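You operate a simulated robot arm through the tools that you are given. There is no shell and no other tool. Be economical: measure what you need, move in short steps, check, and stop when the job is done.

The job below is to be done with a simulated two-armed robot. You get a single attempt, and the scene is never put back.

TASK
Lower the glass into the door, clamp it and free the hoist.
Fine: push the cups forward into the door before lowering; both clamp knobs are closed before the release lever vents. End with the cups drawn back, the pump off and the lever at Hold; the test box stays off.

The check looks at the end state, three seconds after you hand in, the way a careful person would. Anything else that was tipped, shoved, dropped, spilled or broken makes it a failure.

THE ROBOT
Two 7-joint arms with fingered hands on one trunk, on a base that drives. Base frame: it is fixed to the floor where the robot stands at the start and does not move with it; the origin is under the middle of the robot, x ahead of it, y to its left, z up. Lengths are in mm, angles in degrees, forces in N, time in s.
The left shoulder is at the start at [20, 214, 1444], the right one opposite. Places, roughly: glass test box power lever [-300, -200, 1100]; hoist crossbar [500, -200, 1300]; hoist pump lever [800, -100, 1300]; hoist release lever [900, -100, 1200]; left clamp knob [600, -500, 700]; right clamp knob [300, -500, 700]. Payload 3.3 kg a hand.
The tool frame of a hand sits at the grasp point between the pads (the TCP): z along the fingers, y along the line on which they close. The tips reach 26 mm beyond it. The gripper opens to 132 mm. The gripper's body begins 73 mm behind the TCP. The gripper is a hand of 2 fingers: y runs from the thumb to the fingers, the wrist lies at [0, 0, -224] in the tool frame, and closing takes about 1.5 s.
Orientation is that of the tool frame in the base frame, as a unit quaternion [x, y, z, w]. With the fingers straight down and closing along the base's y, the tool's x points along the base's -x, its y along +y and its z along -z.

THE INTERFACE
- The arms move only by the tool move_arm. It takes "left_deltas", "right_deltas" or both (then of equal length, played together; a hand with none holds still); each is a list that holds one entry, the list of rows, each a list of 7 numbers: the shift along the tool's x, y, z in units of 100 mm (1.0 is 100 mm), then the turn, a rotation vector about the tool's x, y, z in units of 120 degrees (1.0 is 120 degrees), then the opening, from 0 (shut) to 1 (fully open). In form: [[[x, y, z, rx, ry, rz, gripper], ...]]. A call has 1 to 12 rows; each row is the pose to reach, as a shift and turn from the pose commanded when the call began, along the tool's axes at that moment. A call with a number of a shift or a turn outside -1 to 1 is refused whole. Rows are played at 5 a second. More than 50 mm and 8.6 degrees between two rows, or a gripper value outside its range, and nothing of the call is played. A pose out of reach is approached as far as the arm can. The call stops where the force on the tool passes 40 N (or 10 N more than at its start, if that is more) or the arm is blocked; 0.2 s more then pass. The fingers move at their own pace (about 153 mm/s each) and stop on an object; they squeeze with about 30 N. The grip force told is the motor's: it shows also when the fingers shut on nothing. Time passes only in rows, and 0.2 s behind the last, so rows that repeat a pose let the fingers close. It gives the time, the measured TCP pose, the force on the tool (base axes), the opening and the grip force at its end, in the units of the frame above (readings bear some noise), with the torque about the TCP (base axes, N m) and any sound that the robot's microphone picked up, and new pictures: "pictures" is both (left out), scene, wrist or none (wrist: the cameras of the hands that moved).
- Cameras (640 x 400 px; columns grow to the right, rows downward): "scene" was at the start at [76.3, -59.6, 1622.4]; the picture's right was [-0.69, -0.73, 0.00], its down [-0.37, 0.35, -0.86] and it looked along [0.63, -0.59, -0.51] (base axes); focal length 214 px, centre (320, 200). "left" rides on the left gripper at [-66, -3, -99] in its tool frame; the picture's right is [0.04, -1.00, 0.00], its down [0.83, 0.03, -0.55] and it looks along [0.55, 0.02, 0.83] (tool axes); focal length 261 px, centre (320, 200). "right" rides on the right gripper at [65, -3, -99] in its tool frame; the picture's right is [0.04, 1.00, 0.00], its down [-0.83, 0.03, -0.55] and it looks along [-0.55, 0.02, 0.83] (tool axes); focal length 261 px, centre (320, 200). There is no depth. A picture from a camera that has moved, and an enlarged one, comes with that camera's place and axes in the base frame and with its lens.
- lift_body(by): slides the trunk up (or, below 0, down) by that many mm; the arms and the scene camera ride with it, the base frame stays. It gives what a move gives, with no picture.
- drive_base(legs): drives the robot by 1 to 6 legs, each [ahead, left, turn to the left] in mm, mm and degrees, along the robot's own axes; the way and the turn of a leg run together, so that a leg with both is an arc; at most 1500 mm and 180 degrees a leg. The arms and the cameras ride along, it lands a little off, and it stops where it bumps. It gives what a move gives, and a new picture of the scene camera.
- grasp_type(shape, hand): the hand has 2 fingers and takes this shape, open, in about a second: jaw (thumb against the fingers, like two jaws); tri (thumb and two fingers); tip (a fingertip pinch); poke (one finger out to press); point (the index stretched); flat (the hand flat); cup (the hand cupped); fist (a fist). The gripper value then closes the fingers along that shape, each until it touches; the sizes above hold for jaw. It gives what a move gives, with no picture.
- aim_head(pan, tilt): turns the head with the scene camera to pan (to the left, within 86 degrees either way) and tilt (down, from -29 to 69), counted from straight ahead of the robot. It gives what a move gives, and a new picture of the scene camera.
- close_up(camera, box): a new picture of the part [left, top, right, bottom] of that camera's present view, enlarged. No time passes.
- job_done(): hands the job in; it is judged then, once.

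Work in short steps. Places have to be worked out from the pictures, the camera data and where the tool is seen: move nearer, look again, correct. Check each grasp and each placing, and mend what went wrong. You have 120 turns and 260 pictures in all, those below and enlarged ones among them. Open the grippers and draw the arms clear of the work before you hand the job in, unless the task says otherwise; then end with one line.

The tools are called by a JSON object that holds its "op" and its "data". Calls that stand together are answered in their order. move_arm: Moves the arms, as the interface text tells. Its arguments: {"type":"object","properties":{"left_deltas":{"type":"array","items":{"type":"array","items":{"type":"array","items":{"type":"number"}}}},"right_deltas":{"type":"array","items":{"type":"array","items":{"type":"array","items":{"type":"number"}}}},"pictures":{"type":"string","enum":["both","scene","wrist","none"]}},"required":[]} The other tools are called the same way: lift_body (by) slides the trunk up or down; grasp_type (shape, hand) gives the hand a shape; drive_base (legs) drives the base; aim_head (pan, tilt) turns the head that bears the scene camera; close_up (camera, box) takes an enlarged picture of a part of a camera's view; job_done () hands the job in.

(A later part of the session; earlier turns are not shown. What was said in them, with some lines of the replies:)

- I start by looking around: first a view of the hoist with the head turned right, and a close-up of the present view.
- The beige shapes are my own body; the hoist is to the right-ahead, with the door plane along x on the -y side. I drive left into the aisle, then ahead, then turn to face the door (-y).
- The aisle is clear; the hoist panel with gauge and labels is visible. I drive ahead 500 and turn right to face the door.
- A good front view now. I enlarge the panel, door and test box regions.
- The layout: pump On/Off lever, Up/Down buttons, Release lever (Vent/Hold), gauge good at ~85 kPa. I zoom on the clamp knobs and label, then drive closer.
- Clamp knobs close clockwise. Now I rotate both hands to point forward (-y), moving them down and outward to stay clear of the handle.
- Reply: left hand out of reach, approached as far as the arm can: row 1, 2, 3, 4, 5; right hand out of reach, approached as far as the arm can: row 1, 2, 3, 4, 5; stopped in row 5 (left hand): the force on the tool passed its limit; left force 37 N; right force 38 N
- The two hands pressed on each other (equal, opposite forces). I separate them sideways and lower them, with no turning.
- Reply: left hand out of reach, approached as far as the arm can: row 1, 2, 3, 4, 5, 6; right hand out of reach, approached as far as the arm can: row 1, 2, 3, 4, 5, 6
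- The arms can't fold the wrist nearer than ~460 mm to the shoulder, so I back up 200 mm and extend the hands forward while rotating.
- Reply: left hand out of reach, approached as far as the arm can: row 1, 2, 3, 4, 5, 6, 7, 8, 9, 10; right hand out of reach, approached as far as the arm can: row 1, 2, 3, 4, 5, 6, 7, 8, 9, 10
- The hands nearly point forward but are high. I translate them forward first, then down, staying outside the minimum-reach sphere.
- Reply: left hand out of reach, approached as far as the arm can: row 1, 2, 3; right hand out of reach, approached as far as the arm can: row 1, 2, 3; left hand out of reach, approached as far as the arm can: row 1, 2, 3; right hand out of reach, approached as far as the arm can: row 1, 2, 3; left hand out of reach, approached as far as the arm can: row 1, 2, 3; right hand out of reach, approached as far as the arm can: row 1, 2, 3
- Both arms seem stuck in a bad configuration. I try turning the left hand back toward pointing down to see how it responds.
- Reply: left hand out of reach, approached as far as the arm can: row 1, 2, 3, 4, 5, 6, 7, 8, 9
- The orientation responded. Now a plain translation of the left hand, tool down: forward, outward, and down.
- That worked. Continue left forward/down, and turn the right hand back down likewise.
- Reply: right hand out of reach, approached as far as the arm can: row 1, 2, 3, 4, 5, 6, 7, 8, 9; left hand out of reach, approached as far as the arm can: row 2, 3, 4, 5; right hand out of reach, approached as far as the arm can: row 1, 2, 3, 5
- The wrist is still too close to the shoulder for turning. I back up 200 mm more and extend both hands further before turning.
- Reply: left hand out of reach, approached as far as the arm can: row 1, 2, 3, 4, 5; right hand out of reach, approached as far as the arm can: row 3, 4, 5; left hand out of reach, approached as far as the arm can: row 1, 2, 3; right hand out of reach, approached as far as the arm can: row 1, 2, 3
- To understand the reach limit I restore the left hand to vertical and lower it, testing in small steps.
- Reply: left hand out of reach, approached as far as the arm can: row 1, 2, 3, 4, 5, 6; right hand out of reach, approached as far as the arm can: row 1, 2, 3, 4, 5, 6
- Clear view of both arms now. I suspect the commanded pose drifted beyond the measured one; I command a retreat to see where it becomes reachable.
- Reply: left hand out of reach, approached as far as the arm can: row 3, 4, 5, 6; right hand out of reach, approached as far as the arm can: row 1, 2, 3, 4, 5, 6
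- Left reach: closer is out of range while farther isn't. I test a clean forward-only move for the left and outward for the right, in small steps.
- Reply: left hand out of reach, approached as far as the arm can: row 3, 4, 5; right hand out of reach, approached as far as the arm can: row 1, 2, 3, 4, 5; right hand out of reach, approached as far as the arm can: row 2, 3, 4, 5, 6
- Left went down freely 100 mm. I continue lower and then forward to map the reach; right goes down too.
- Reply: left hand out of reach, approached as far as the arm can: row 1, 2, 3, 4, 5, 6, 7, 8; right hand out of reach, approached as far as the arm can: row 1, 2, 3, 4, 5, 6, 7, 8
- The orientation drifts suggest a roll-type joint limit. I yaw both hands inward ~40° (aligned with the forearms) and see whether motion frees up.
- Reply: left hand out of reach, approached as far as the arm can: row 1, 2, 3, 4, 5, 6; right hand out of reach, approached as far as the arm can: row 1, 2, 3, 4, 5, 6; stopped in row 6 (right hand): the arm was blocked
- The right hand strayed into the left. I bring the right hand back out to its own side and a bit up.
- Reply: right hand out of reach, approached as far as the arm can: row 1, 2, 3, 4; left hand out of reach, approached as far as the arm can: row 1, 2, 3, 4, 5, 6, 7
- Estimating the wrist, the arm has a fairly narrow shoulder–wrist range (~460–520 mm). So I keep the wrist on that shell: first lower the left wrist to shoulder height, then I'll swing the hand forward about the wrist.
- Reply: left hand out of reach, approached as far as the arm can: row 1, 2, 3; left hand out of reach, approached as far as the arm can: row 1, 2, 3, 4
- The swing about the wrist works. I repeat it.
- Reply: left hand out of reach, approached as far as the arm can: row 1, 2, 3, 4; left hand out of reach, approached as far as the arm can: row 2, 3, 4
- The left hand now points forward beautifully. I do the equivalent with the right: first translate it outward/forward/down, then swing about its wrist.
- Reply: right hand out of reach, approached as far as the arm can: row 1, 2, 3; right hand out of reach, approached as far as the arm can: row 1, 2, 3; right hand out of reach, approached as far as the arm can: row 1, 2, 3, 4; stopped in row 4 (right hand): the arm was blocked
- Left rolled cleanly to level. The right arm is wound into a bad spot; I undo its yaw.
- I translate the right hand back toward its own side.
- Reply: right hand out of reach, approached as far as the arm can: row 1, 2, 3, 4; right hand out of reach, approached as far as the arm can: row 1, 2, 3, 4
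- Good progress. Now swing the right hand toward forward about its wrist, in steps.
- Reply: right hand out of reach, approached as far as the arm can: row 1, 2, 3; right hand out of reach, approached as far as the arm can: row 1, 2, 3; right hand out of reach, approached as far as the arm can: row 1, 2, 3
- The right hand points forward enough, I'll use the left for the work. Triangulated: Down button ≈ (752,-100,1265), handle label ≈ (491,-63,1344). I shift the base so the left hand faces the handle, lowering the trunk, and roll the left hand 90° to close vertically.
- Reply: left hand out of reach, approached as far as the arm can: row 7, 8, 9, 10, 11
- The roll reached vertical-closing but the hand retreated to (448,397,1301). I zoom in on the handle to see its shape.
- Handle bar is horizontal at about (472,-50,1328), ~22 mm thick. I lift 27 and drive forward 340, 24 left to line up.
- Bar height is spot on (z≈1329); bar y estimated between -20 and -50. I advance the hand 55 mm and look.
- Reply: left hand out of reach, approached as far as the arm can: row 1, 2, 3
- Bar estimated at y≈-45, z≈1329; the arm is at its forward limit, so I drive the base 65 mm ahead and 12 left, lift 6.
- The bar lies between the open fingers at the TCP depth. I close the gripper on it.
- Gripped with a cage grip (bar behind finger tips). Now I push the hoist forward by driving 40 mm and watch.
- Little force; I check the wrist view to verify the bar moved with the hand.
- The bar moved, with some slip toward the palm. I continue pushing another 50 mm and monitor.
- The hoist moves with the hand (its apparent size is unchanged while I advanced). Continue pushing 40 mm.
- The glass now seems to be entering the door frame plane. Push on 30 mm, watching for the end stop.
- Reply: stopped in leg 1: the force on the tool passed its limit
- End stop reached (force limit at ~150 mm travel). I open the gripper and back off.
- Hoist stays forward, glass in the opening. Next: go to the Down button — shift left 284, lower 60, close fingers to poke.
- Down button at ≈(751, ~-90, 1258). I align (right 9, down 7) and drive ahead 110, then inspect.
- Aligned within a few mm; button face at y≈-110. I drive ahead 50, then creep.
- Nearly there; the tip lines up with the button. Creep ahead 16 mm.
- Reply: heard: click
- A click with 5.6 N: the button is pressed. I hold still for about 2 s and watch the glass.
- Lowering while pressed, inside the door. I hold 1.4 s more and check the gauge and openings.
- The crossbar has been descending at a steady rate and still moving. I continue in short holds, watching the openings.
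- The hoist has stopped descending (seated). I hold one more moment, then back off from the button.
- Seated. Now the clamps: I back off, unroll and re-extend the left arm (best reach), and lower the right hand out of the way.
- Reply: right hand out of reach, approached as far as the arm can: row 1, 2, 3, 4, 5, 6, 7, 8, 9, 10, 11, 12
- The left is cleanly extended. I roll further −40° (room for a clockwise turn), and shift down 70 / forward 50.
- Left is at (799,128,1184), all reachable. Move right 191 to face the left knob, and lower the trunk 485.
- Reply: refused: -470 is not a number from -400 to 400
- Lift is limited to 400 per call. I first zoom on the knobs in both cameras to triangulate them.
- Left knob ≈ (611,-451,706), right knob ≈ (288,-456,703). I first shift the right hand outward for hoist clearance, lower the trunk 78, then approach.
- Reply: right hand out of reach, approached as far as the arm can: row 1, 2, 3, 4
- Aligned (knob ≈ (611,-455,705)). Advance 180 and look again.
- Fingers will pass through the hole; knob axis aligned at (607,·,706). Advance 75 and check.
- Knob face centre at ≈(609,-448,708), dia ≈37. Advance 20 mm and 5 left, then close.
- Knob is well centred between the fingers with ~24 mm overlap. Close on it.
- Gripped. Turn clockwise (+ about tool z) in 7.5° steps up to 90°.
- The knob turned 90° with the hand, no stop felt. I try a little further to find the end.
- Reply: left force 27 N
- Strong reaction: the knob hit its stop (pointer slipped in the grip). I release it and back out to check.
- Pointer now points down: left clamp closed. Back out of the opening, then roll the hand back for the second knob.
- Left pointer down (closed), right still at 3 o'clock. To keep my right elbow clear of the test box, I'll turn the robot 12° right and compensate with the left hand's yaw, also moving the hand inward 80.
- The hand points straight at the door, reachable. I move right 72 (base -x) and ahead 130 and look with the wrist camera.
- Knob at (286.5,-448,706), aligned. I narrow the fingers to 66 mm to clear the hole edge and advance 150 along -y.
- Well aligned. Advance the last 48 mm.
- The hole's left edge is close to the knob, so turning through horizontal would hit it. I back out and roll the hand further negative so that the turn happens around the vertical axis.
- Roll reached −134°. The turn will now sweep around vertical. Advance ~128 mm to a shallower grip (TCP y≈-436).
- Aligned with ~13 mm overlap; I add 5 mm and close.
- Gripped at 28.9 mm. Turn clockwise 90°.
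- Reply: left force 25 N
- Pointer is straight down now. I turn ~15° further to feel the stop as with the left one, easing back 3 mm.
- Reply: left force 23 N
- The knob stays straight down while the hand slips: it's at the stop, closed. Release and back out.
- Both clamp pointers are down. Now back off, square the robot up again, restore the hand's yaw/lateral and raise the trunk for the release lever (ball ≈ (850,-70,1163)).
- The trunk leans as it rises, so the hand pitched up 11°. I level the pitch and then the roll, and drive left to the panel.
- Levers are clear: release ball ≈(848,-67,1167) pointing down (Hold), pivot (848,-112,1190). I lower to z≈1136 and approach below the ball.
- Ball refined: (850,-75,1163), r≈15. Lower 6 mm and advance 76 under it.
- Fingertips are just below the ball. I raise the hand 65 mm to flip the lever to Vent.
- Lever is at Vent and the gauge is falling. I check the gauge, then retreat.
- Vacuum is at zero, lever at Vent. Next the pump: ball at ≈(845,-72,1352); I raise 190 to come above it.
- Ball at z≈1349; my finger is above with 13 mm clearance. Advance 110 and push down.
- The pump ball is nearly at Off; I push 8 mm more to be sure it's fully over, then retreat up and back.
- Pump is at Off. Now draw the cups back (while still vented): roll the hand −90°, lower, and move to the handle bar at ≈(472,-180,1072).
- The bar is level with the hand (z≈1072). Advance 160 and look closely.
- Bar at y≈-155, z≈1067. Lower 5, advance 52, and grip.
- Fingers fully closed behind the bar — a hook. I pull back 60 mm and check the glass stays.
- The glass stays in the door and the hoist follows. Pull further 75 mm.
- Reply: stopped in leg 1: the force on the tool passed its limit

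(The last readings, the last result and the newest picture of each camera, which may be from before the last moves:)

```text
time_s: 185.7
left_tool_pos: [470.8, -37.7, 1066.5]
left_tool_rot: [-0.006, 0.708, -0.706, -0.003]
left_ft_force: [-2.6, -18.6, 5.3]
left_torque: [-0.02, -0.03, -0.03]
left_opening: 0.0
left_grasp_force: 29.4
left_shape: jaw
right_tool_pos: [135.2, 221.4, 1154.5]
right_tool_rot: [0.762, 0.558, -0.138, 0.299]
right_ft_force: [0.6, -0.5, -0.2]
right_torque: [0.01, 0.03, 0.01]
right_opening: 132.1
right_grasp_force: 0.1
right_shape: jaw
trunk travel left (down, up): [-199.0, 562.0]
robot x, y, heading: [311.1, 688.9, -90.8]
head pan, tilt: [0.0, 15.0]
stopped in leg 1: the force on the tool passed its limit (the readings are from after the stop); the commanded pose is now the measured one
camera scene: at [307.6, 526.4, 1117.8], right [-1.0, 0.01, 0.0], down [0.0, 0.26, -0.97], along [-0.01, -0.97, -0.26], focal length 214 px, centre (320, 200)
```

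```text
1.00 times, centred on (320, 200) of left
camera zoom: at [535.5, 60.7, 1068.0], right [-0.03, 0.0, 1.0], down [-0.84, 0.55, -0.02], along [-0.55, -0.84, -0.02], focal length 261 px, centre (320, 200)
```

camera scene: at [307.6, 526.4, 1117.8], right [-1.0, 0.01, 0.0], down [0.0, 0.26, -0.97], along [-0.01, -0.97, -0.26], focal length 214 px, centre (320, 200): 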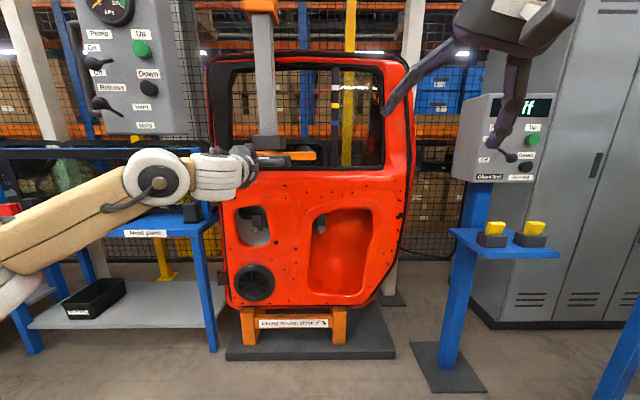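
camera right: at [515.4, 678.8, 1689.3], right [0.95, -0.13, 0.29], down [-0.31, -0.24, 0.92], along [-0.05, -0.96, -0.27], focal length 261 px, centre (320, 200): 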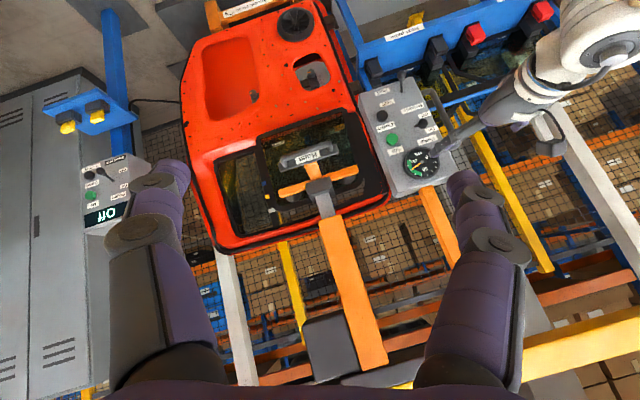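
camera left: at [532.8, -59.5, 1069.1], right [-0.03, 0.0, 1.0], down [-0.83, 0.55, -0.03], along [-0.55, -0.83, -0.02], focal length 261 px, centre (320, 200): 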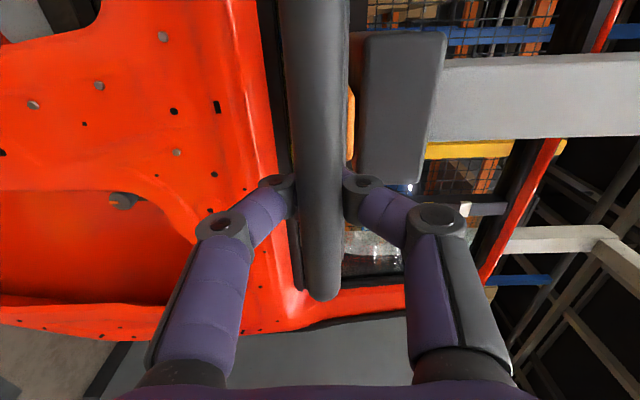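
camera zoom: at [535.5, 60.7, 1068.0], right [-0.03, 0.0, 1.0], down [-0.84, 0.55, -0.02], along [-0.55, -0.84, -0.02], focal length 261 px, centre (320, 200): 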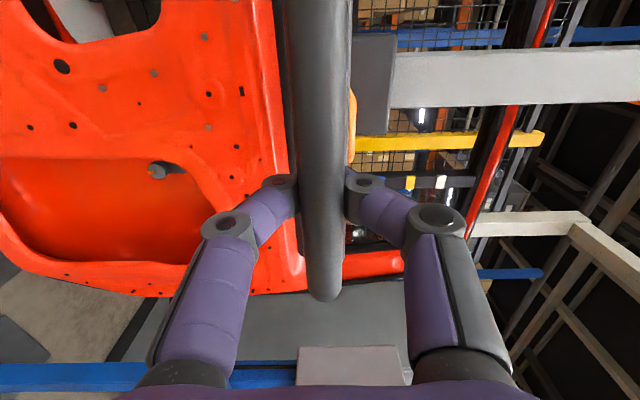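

Drawn back to its end stop; the glass stayed in the door. Open, back off and move to the release lever from above.

{"op": "move_arm", "data": {"left_deltas": [[[0, 0, 0, 0, 0, 0, 1], [0, 0, 0, 0, 0, 0, 1], [0, 0, 0, 0, 0, 0, 1], [0, 0, 0, 0, 0, 0, 1], [0, 0, 0, 0, 0, 0, 1]]], "pictures": "none"}}

{"op": "drive_base", "data": {"legs": [[-150, 0, 0.7], [0, 375, 0]]}}

{"op": "lift_body", "data": {"by": 186}}

{"op": "move_arm", "data": {"left_deltas": [[[0, 0, 0, 0, 0, 0, 0], [0, 0, 0, 0, 0, 0, 0], [0, 0, 0, 0, 0, 0, 0], [0, 0, 0, 0, 0, 0, 0], [0, 0, 0, 0, 0, 0, 0], [0, 0, 0, 0, 0, 0, 0]]], "pictures": "wrist"}}

```text
time_s: 186.9
left_tool_pos: [471.3, -36.6, 1067.1]
left_tool_rot: [0.006, -0.707, 0.707, 0.002]
left_ft_force: [0.1, 0.5, 0.2]
left_torque: [0.02, -0.02, 0.0]
left_opening: 131.8
left_grasp_force: 0.1
left_shape: jaw
right_tool_pos: [135.5, 224.0, 1155.5]
right_tool_rot: [0.761, 0.559, -0.139, 0.3]
right_ft_force: [0.3, -0.2, -0.5]
right_torque: [0.04, -0.03, -0.02]
right_opening: 132.2
right_grasp_force: 0.1
right_shape: jaw
trunk travel left (down, up): [-199.0, 562.0]
robot x, y, heading: [311.5, 690.4, -90.7]
head pan, tilt: [0.0, 15.0]
```

```text
time_s: 190.3
left_tool_pos: [856.5, 108.4, 1068.2]
left_tool_rot: [-0.009, 0.707, -0.707, 0.002]
left_ft_force: [0.2, -0.1, -0.2]
left_torque: [0.02, -0.04, -0.03]
left_opening: 132.0
left_grasp_force: 0.0
left_shape: jaw
right_tool_pos: [517.1, 365.2, 1155.9]
right_tool_rot: [0.757, 0.564, -0.137, 0.3]
right_ft_force: [0.5, -0.7, -0.6]
right_torque: [-0.01, -0.02, 0.03]
right_opening: 132.1
right_grasp_force: 0.1
right_shape: jaw
trunk travel left (down, up): [-199.0, 562.0]
robot x, y, heading: [686.5, 834.4, -90.0]
head pan, tilt: [0.0, 15.0]
camera scene: at [686.3, 671.7, 1118.1], right [-1.0, 0.0, 0.0], down [0.0, 0.26, -0.97], along [0.0, -0.97, -0.26], focal length 214 px, centre (320, 200)
```

scene: 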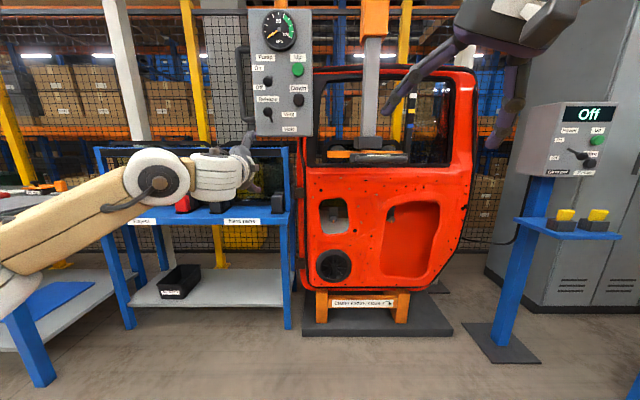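

```text
time_s: 192.3
left_tool_pos: [856.0, 109.0, 1252.9]
left_tool_rot: [-0.009, 0.708, -0.707, 0.002]
left_ft_force: [-0.2, 0.5, -0.6]
left_torque: [0.01, 0.0, -0.02]
left_opening: 131.7
left_grasp_force: 0.1
left_shape: jaw
right_tool_pos: [518.1, 364.8, 1341.8]
right_tool_rot: [0.757, 0.564, -0.135, 0.302]
right_ft_force: [1.0, -0.5, 0.0]
right_torque: [-0.02, 0.0, -0.02]
right_opening: 132.0
right_grasp_force: 0.1
right_shape: jaw
trunk travel left (down, up): [-385.0, 376.0]
robot x, y, heading: [685.9, 834.0, -90.2]
head pan, tilt: [0.0, 15.0]
```

```text
time_s: 193.7
left_tool_pos: [855.2, 108.2, 1253.1]
left_tool_rot: [0.01, -0.707, 0.707, -0.002]
left_ft_force: [0.8, 0.5, -0.3]
left_torque: [-0.03, -0.01, -0.03]
left_opening: 0.1
left_grasp_force: 30.4
left_shape: jaw
right_tool_pos: [519.9, 365.8, 1341.8]
right_tool_rot: [0.757, 0.564, -0.135, 0.302]
right_ft_force: [0.0, 0.0, -0.4]
right_torque: [0.0, 0.01, -0.01]
right_opening: 131.7
right_grasp_force: 0.0
right_shape: jaw
trunk travel left (down, up): [-385.0, 376.0]
robot x, y, heading: [683.9, 831.9, -90.0]
head pan, tilt: [0.0, 15.0]
camera left: at [918.7, 208.6, 1254.9], right [-0.03, 0.0, 1.0], down [-0.84, 0.54, -0.02], along [-0.54, -0.84, -0.02], focal length 261 px, centre (320, 200)
```

left: 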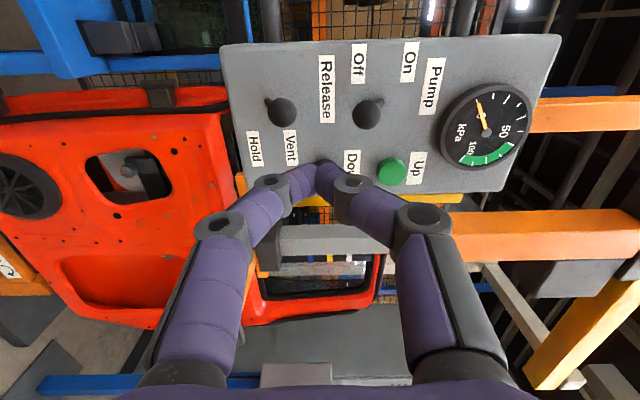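

Finger height 1253 lies between the release ball (1212, Vent) and the pump ball (1299, Off). Advance 170 and push down.

{"op": "drive_base", "data": {"legs": [[166, -6, 0]]}}

{"op": "close_up", "data": {"camera": "left", "box": [160, 0, 480, 220]}}

```text
time_s: 195.2
left_tool_pos: [850.8, -59.1, 1254.0]
left_tool_rot: [-0.009, 0.707, -0.707, 0.002]
left_ft_force: [0.3, 1.0, 1.3]
left_torque: [0.05, -0.01, 0.0]
left_opening: 0.0
left_grasp_force: 29.5
left_shape: jaw
right_tool_pos: [513.4, 196.6, 1341.4]
right_tool_rot: [0.756, 0.565, -0.133, 0.304]
right_ft_force: [0.5, 0.0, -0.3]
right_torque: [0.02, 0.0, -0.02]
right_opening: 131.9
right_grasp_force: 0.1
right_shape: jaw
trunk travel left (down, up): [-385.0, 376.0]
robot x, y, heading: [683.5, 661.7, -90.0]
head pan, tilt: [0.0, 15.0]
camera scene: at [680.0, 544.5, 1307.1], right [-1.0, 0.0, 0.0], down [0.0, 0.26, -0.97], along [0.0, -0.97, -0.26], focal length 214 px, centre (320, 200)
```

scene: 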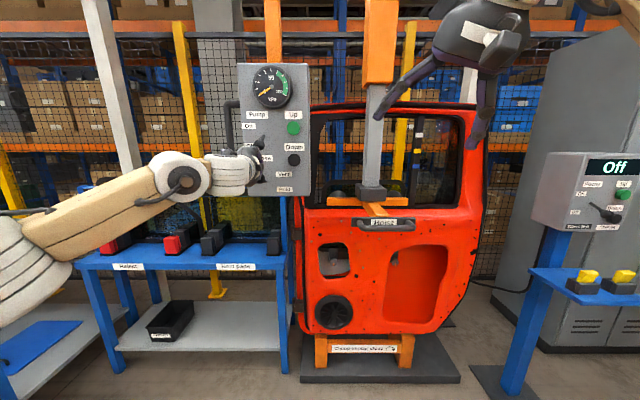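

```text
1.82 times, centred on (320, 110) of left
camera zoom: at [913.1, 40.7, 1254.8], right [-0.03, 0.0, 1.0], down [-0.84, 0.54, -0.02], along [-0.54, -0.84, -0.02], focal length 474 px, centre (320, 364)
```

zoom: 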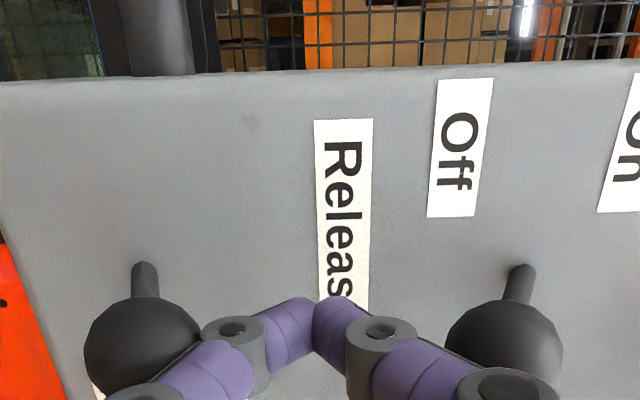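

Good position. Push down 68 mm (tool +y) to flip the lever to Hold.

{"op": "move_arm", "data": {"left_deltas": [[[0, 0.1, 0, 0, 0, 0, 0], [0, 0.2, 0, 0, 0, 0, 0], [0, 0.3, 0, 0, 0, 0, 0], [0, 0.4, 0, 0, 0, 0, 0], [0, 0.5, 0, 0, 0, 0, 0], [0, 0.6, 0, 0, 0, 0, 0], [0, 0.68, 0, 0, 0, 0, 0]]], "pictures": "wrist"}}

```text
time_s: 196.8
left_tool_pos: [849.1, -54.6, 1192.8]
left_tool_rot: [0.01, -0.703, 0.711, 0.001]
left_ft_force: [-1.7, 9.2, 31.2]
left_torque: [-0.03, -0.01, 0.01]
left_opening: 0.0
left_grasp_force: 30.2
left_shape: jaw
right_tool_pos: [512.5, 202.3, 1343.9]
right_tool_rot: [0.755, 0.564, -0.136, 0.305]
right_ft_force: [-0.4, 0.0, -0.2]
right_torque: [0.02, 0.01, -0.02]
right_opening: 132.2
right_grasp_force: 0.1
right_shape: jaw
trunk travel left (down, up): [-385.0, 376.0]
robot x, y, heading: [681.7, 667.4, -90.0]
head pan, tilt: [0.0, 15.0]
camera left: at [911.4, 45.7, 1192.9], right [-0.02, 0.01, 1.0], down [-0.84, 0.54, -0.03], along [-0.54, -0.84, 0.0], focal length 261 px, centre (320, 200)
```

left: 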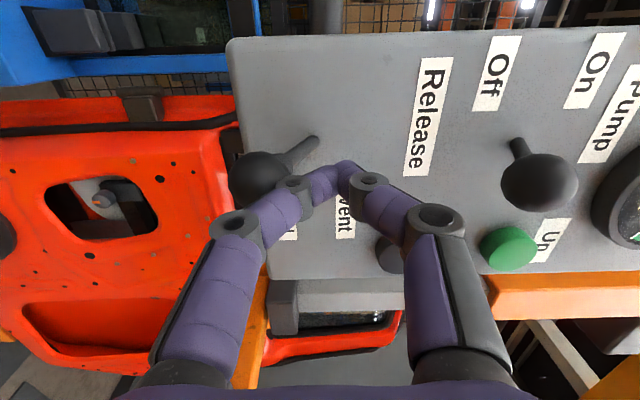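

31 N at the stop: lever is at Hold. Ease up and retreat.

{"op": "move_arm", "data": {"left_deltas": [[[0, -0.1, 0, 0, 0, 0, 0], [0, -0.2, 0, 0, 0, 0, 0], [0, -0.3, 0, 0, 0, 0, 0]]], "pictures": "none"}}

{"op": "drive_base", "data": {"legs": [[-300, 0, 0]]}}

{"op": "close_up", "data": {"camera": "left", "box": [160, 0, 480, 220]}}

{"op": "close_up", "data": {"camera": "scene", "box": [230, 80, 470, 330]}}

```text
time_s: 197.6
left_tool_pos: [852.1, -59.7, 1212.4]
left_tool_rot: [-0.008, 0.709, -0.705, 0.003]
left_ft_force: [0.8, 0.7, -0.6]
left_torque: [0.0, -0.02, -0.02]
left_opening: 0.1
left_grasp_force: 29.8
left_shape: jaw
right_tool_pos: [513.6, 196.8, 1341.3]
right_tool_rot: [0.756, 0.564, -0.134, 0.303]
right_ft_force: [0.0, 0.8, 0.2]
right_torque: [0.01, 0.02, -0.05]
right_opening: 132.1
right_grasp_force: 0.1
right_shape: jaw
trunk travel left (down, up): [-385.0, 376.0]
robot x, y, heading: [677.3, 663.2, -90.1]
head pan, tilt: [0.0, 15.0]
```

```text
time_s: 199.6
left_tool_pos: [851.2, 240.5, 1217.4]
left_tool_rot: [0.011, -0.706, 0.708, -0.003]
left_ft_force: [0.0, 0.0, 0.1]
left_torque: [0.03, -0.03, -0.02]
left_opening: 0.0
left_grasp_force: 30.7
left_shape: jaw
right_tool_pos: [515.1, 495.1, 1341.9]
right_tool_rot: [0.755, 0.565, -0.134, 0.303]
right_ft_force: [-1.0, -0.4, 0.7]
right_torque: [0.03, 0.0, 0.01]
right_opening: 132.2
right_grasp_force: 0.1
right_shape: jaw
trunk travel left (down, up): [-385.0, 376.0]
robot x, y, heading: [680.0, 959.6, -89.9]
head pan, tilt: [0.0, 15.0]
camera scene: at [680.2, 843.2, 1307.3], right [-1.0, 0.0, 0.0], down [0.0, 0.26, -0.97], along [0.0, -0.97, -0.26], focal length 214 px, centre (320, 200)
```

scene: 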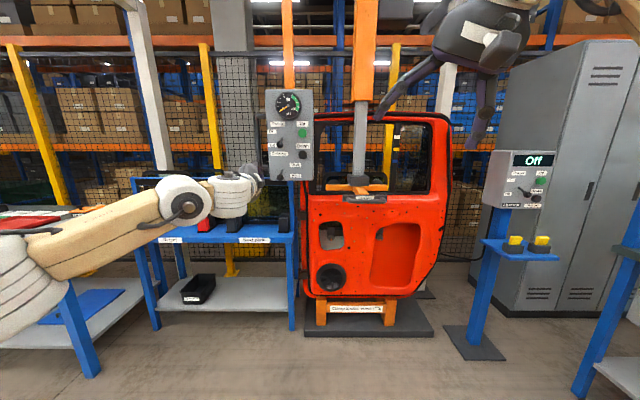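

```text
1.82 times, centred on (320, 110) of left
camera zoom: at [914.3, 339.5, 1217.0], right [-0.03, 0.0, 1.0], down [-0.84, 0.54, -0.03], along [-0.54, -0.84, -0.02], focal length 474 px, centre (320, 364)
```

zoom: 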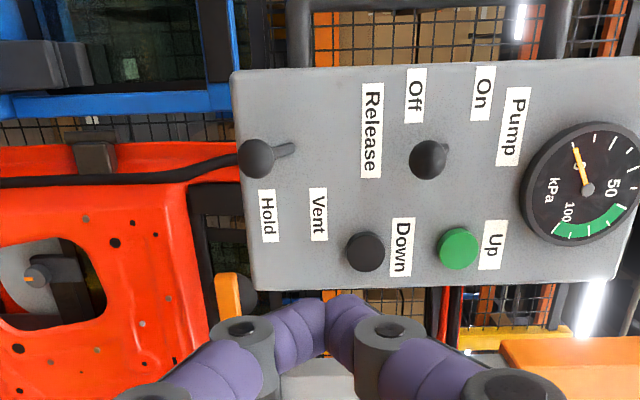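

```text
1.60 times, centred on (350, 205) of scene
camera zoom: at [680.2, 843.2, 1307.3], right [-1.0, 0.0, 0.0], down [0.0, 0.26, -0.97], along [0.0, -0.97, -0.26], focal length 343 px, centre (272, 192)
```

zoom: 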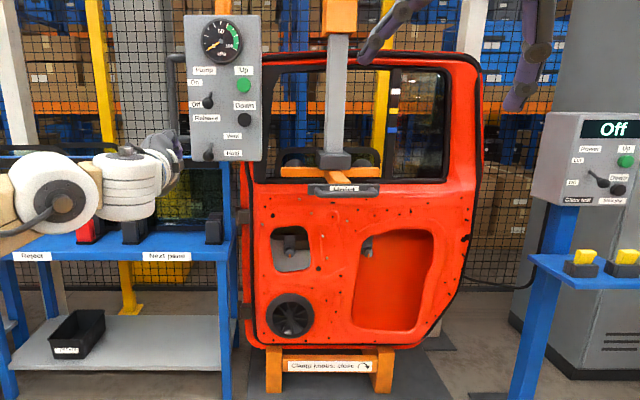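

Lever Hold, pump Off, gauge 0. I verify the glass, cups and both knobs once more, and open the gripper.

{"op": "move_arm", "data": {"left_deltas": [[[0, 0, 0, 0, 0, 0, 1], [0, 0, 0, 0, 0, 0, 1], [0, 0, 0, 0, 0, 0, 1], [0, 0, 0, 0, 0, 0, 1], [0, 0, 0, 0, 0, 0, 1]]], "pictures": "none"}}

{"op": "close_up", "data": {"camera": "scene", "box": [300, 110, 460, 210]}}

{"op": "close_up", "data": {"camera": "scene", "box": [300, 200, 440, 300]}}

{"op": "close_up", "data": {"camera": "right", "box": [0, 0, 640, 400]}}

```text
time_s: 200.8
left_tool_pos: [850.9, 238.5, 1215.0]
left_tool_rot: [0.011, -0.707, 0.707, -0.003]
left_ft_force: [0.3, -0.7, -0.6]
left_torque: [-0.02, 0.02, -0.01]
left_opening: 132.0
left_grasp_force: 0.0
left_shape: jaw
right_tool_pos: [515.3, 493.2, 1341.0]
right_tool_rot: [0.755, 0.565, -0.135, 0.303]
right_ft_force: [-0.5, -0.2, -0.5]
right_torque: [-0.01, -0.02, 0.0]
right_opening: 131.8
right_grasp_force: 0.0
right_shape: jaw
trunk travel left (down, up): [-385.0, 376.0]
robot x, y, heading: [677.2, 963.7, -90.2]
head pan, tilt: [0.0, 15.0]
```

```text
4.00 times, centred on (380, 160) of scene
camera zoom: at [680.2, 842.2, 1307.2], right [-1.0, 0.0, 0.0], down [0.0, 0.26, -0.97], along [0.0, -0.97, -0.26], focal length 858 px, centre (80, 360)
```

zoom: 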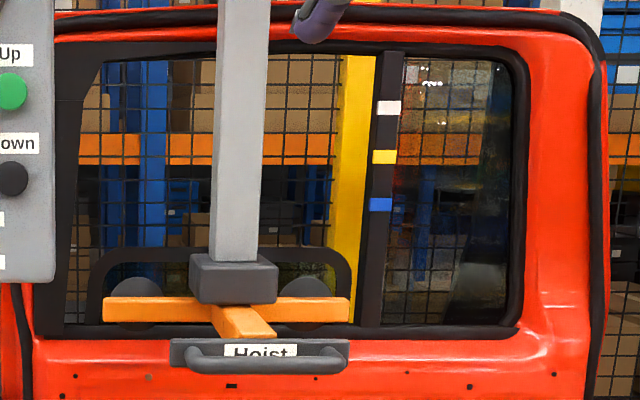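

```text
4.00 times, centred on (370, 250) of scene
camera zoom: at [680.2, 842.2, 1307.2], right [-1.0, 0.0, 0.0], down [0.0, 0.26, -0.97], along [0.0, -0.97, -0.26], focal length 858 px, centre (120, 0)
```

zoom: 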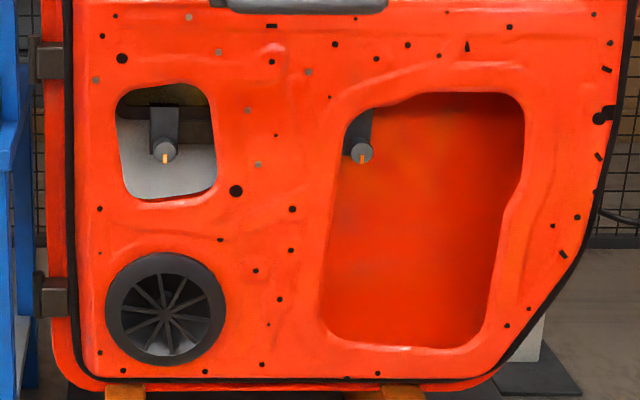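

```text
1.00 times, centred on (320, 200) of right
camera zoom: at [518.6, 605.4, 1382.1], right [0.95, -0.15, 0.28], down [-0.32, -0.31, 0.9], along [-0.04, -0.94, -0.34], focal length 261 px, centre (320, 200)
```

zoom: 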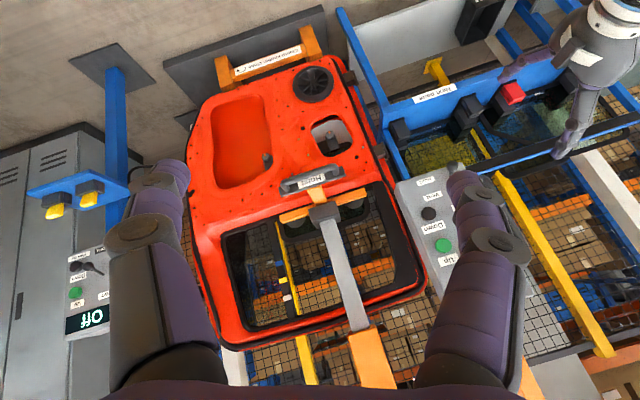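

Glass is clamped in the door, cups drawn back, pump Off, lever at Hold, test box Off; grippers are open and clear.

{"op": "job_done", "data": {}}

```text
The job is handed in.
```

I handed the job in with the glass lowered into the door and both clamps closed. The cups are drawn back, the pump is off, the release lever is at Hold, and the test box stayed off.
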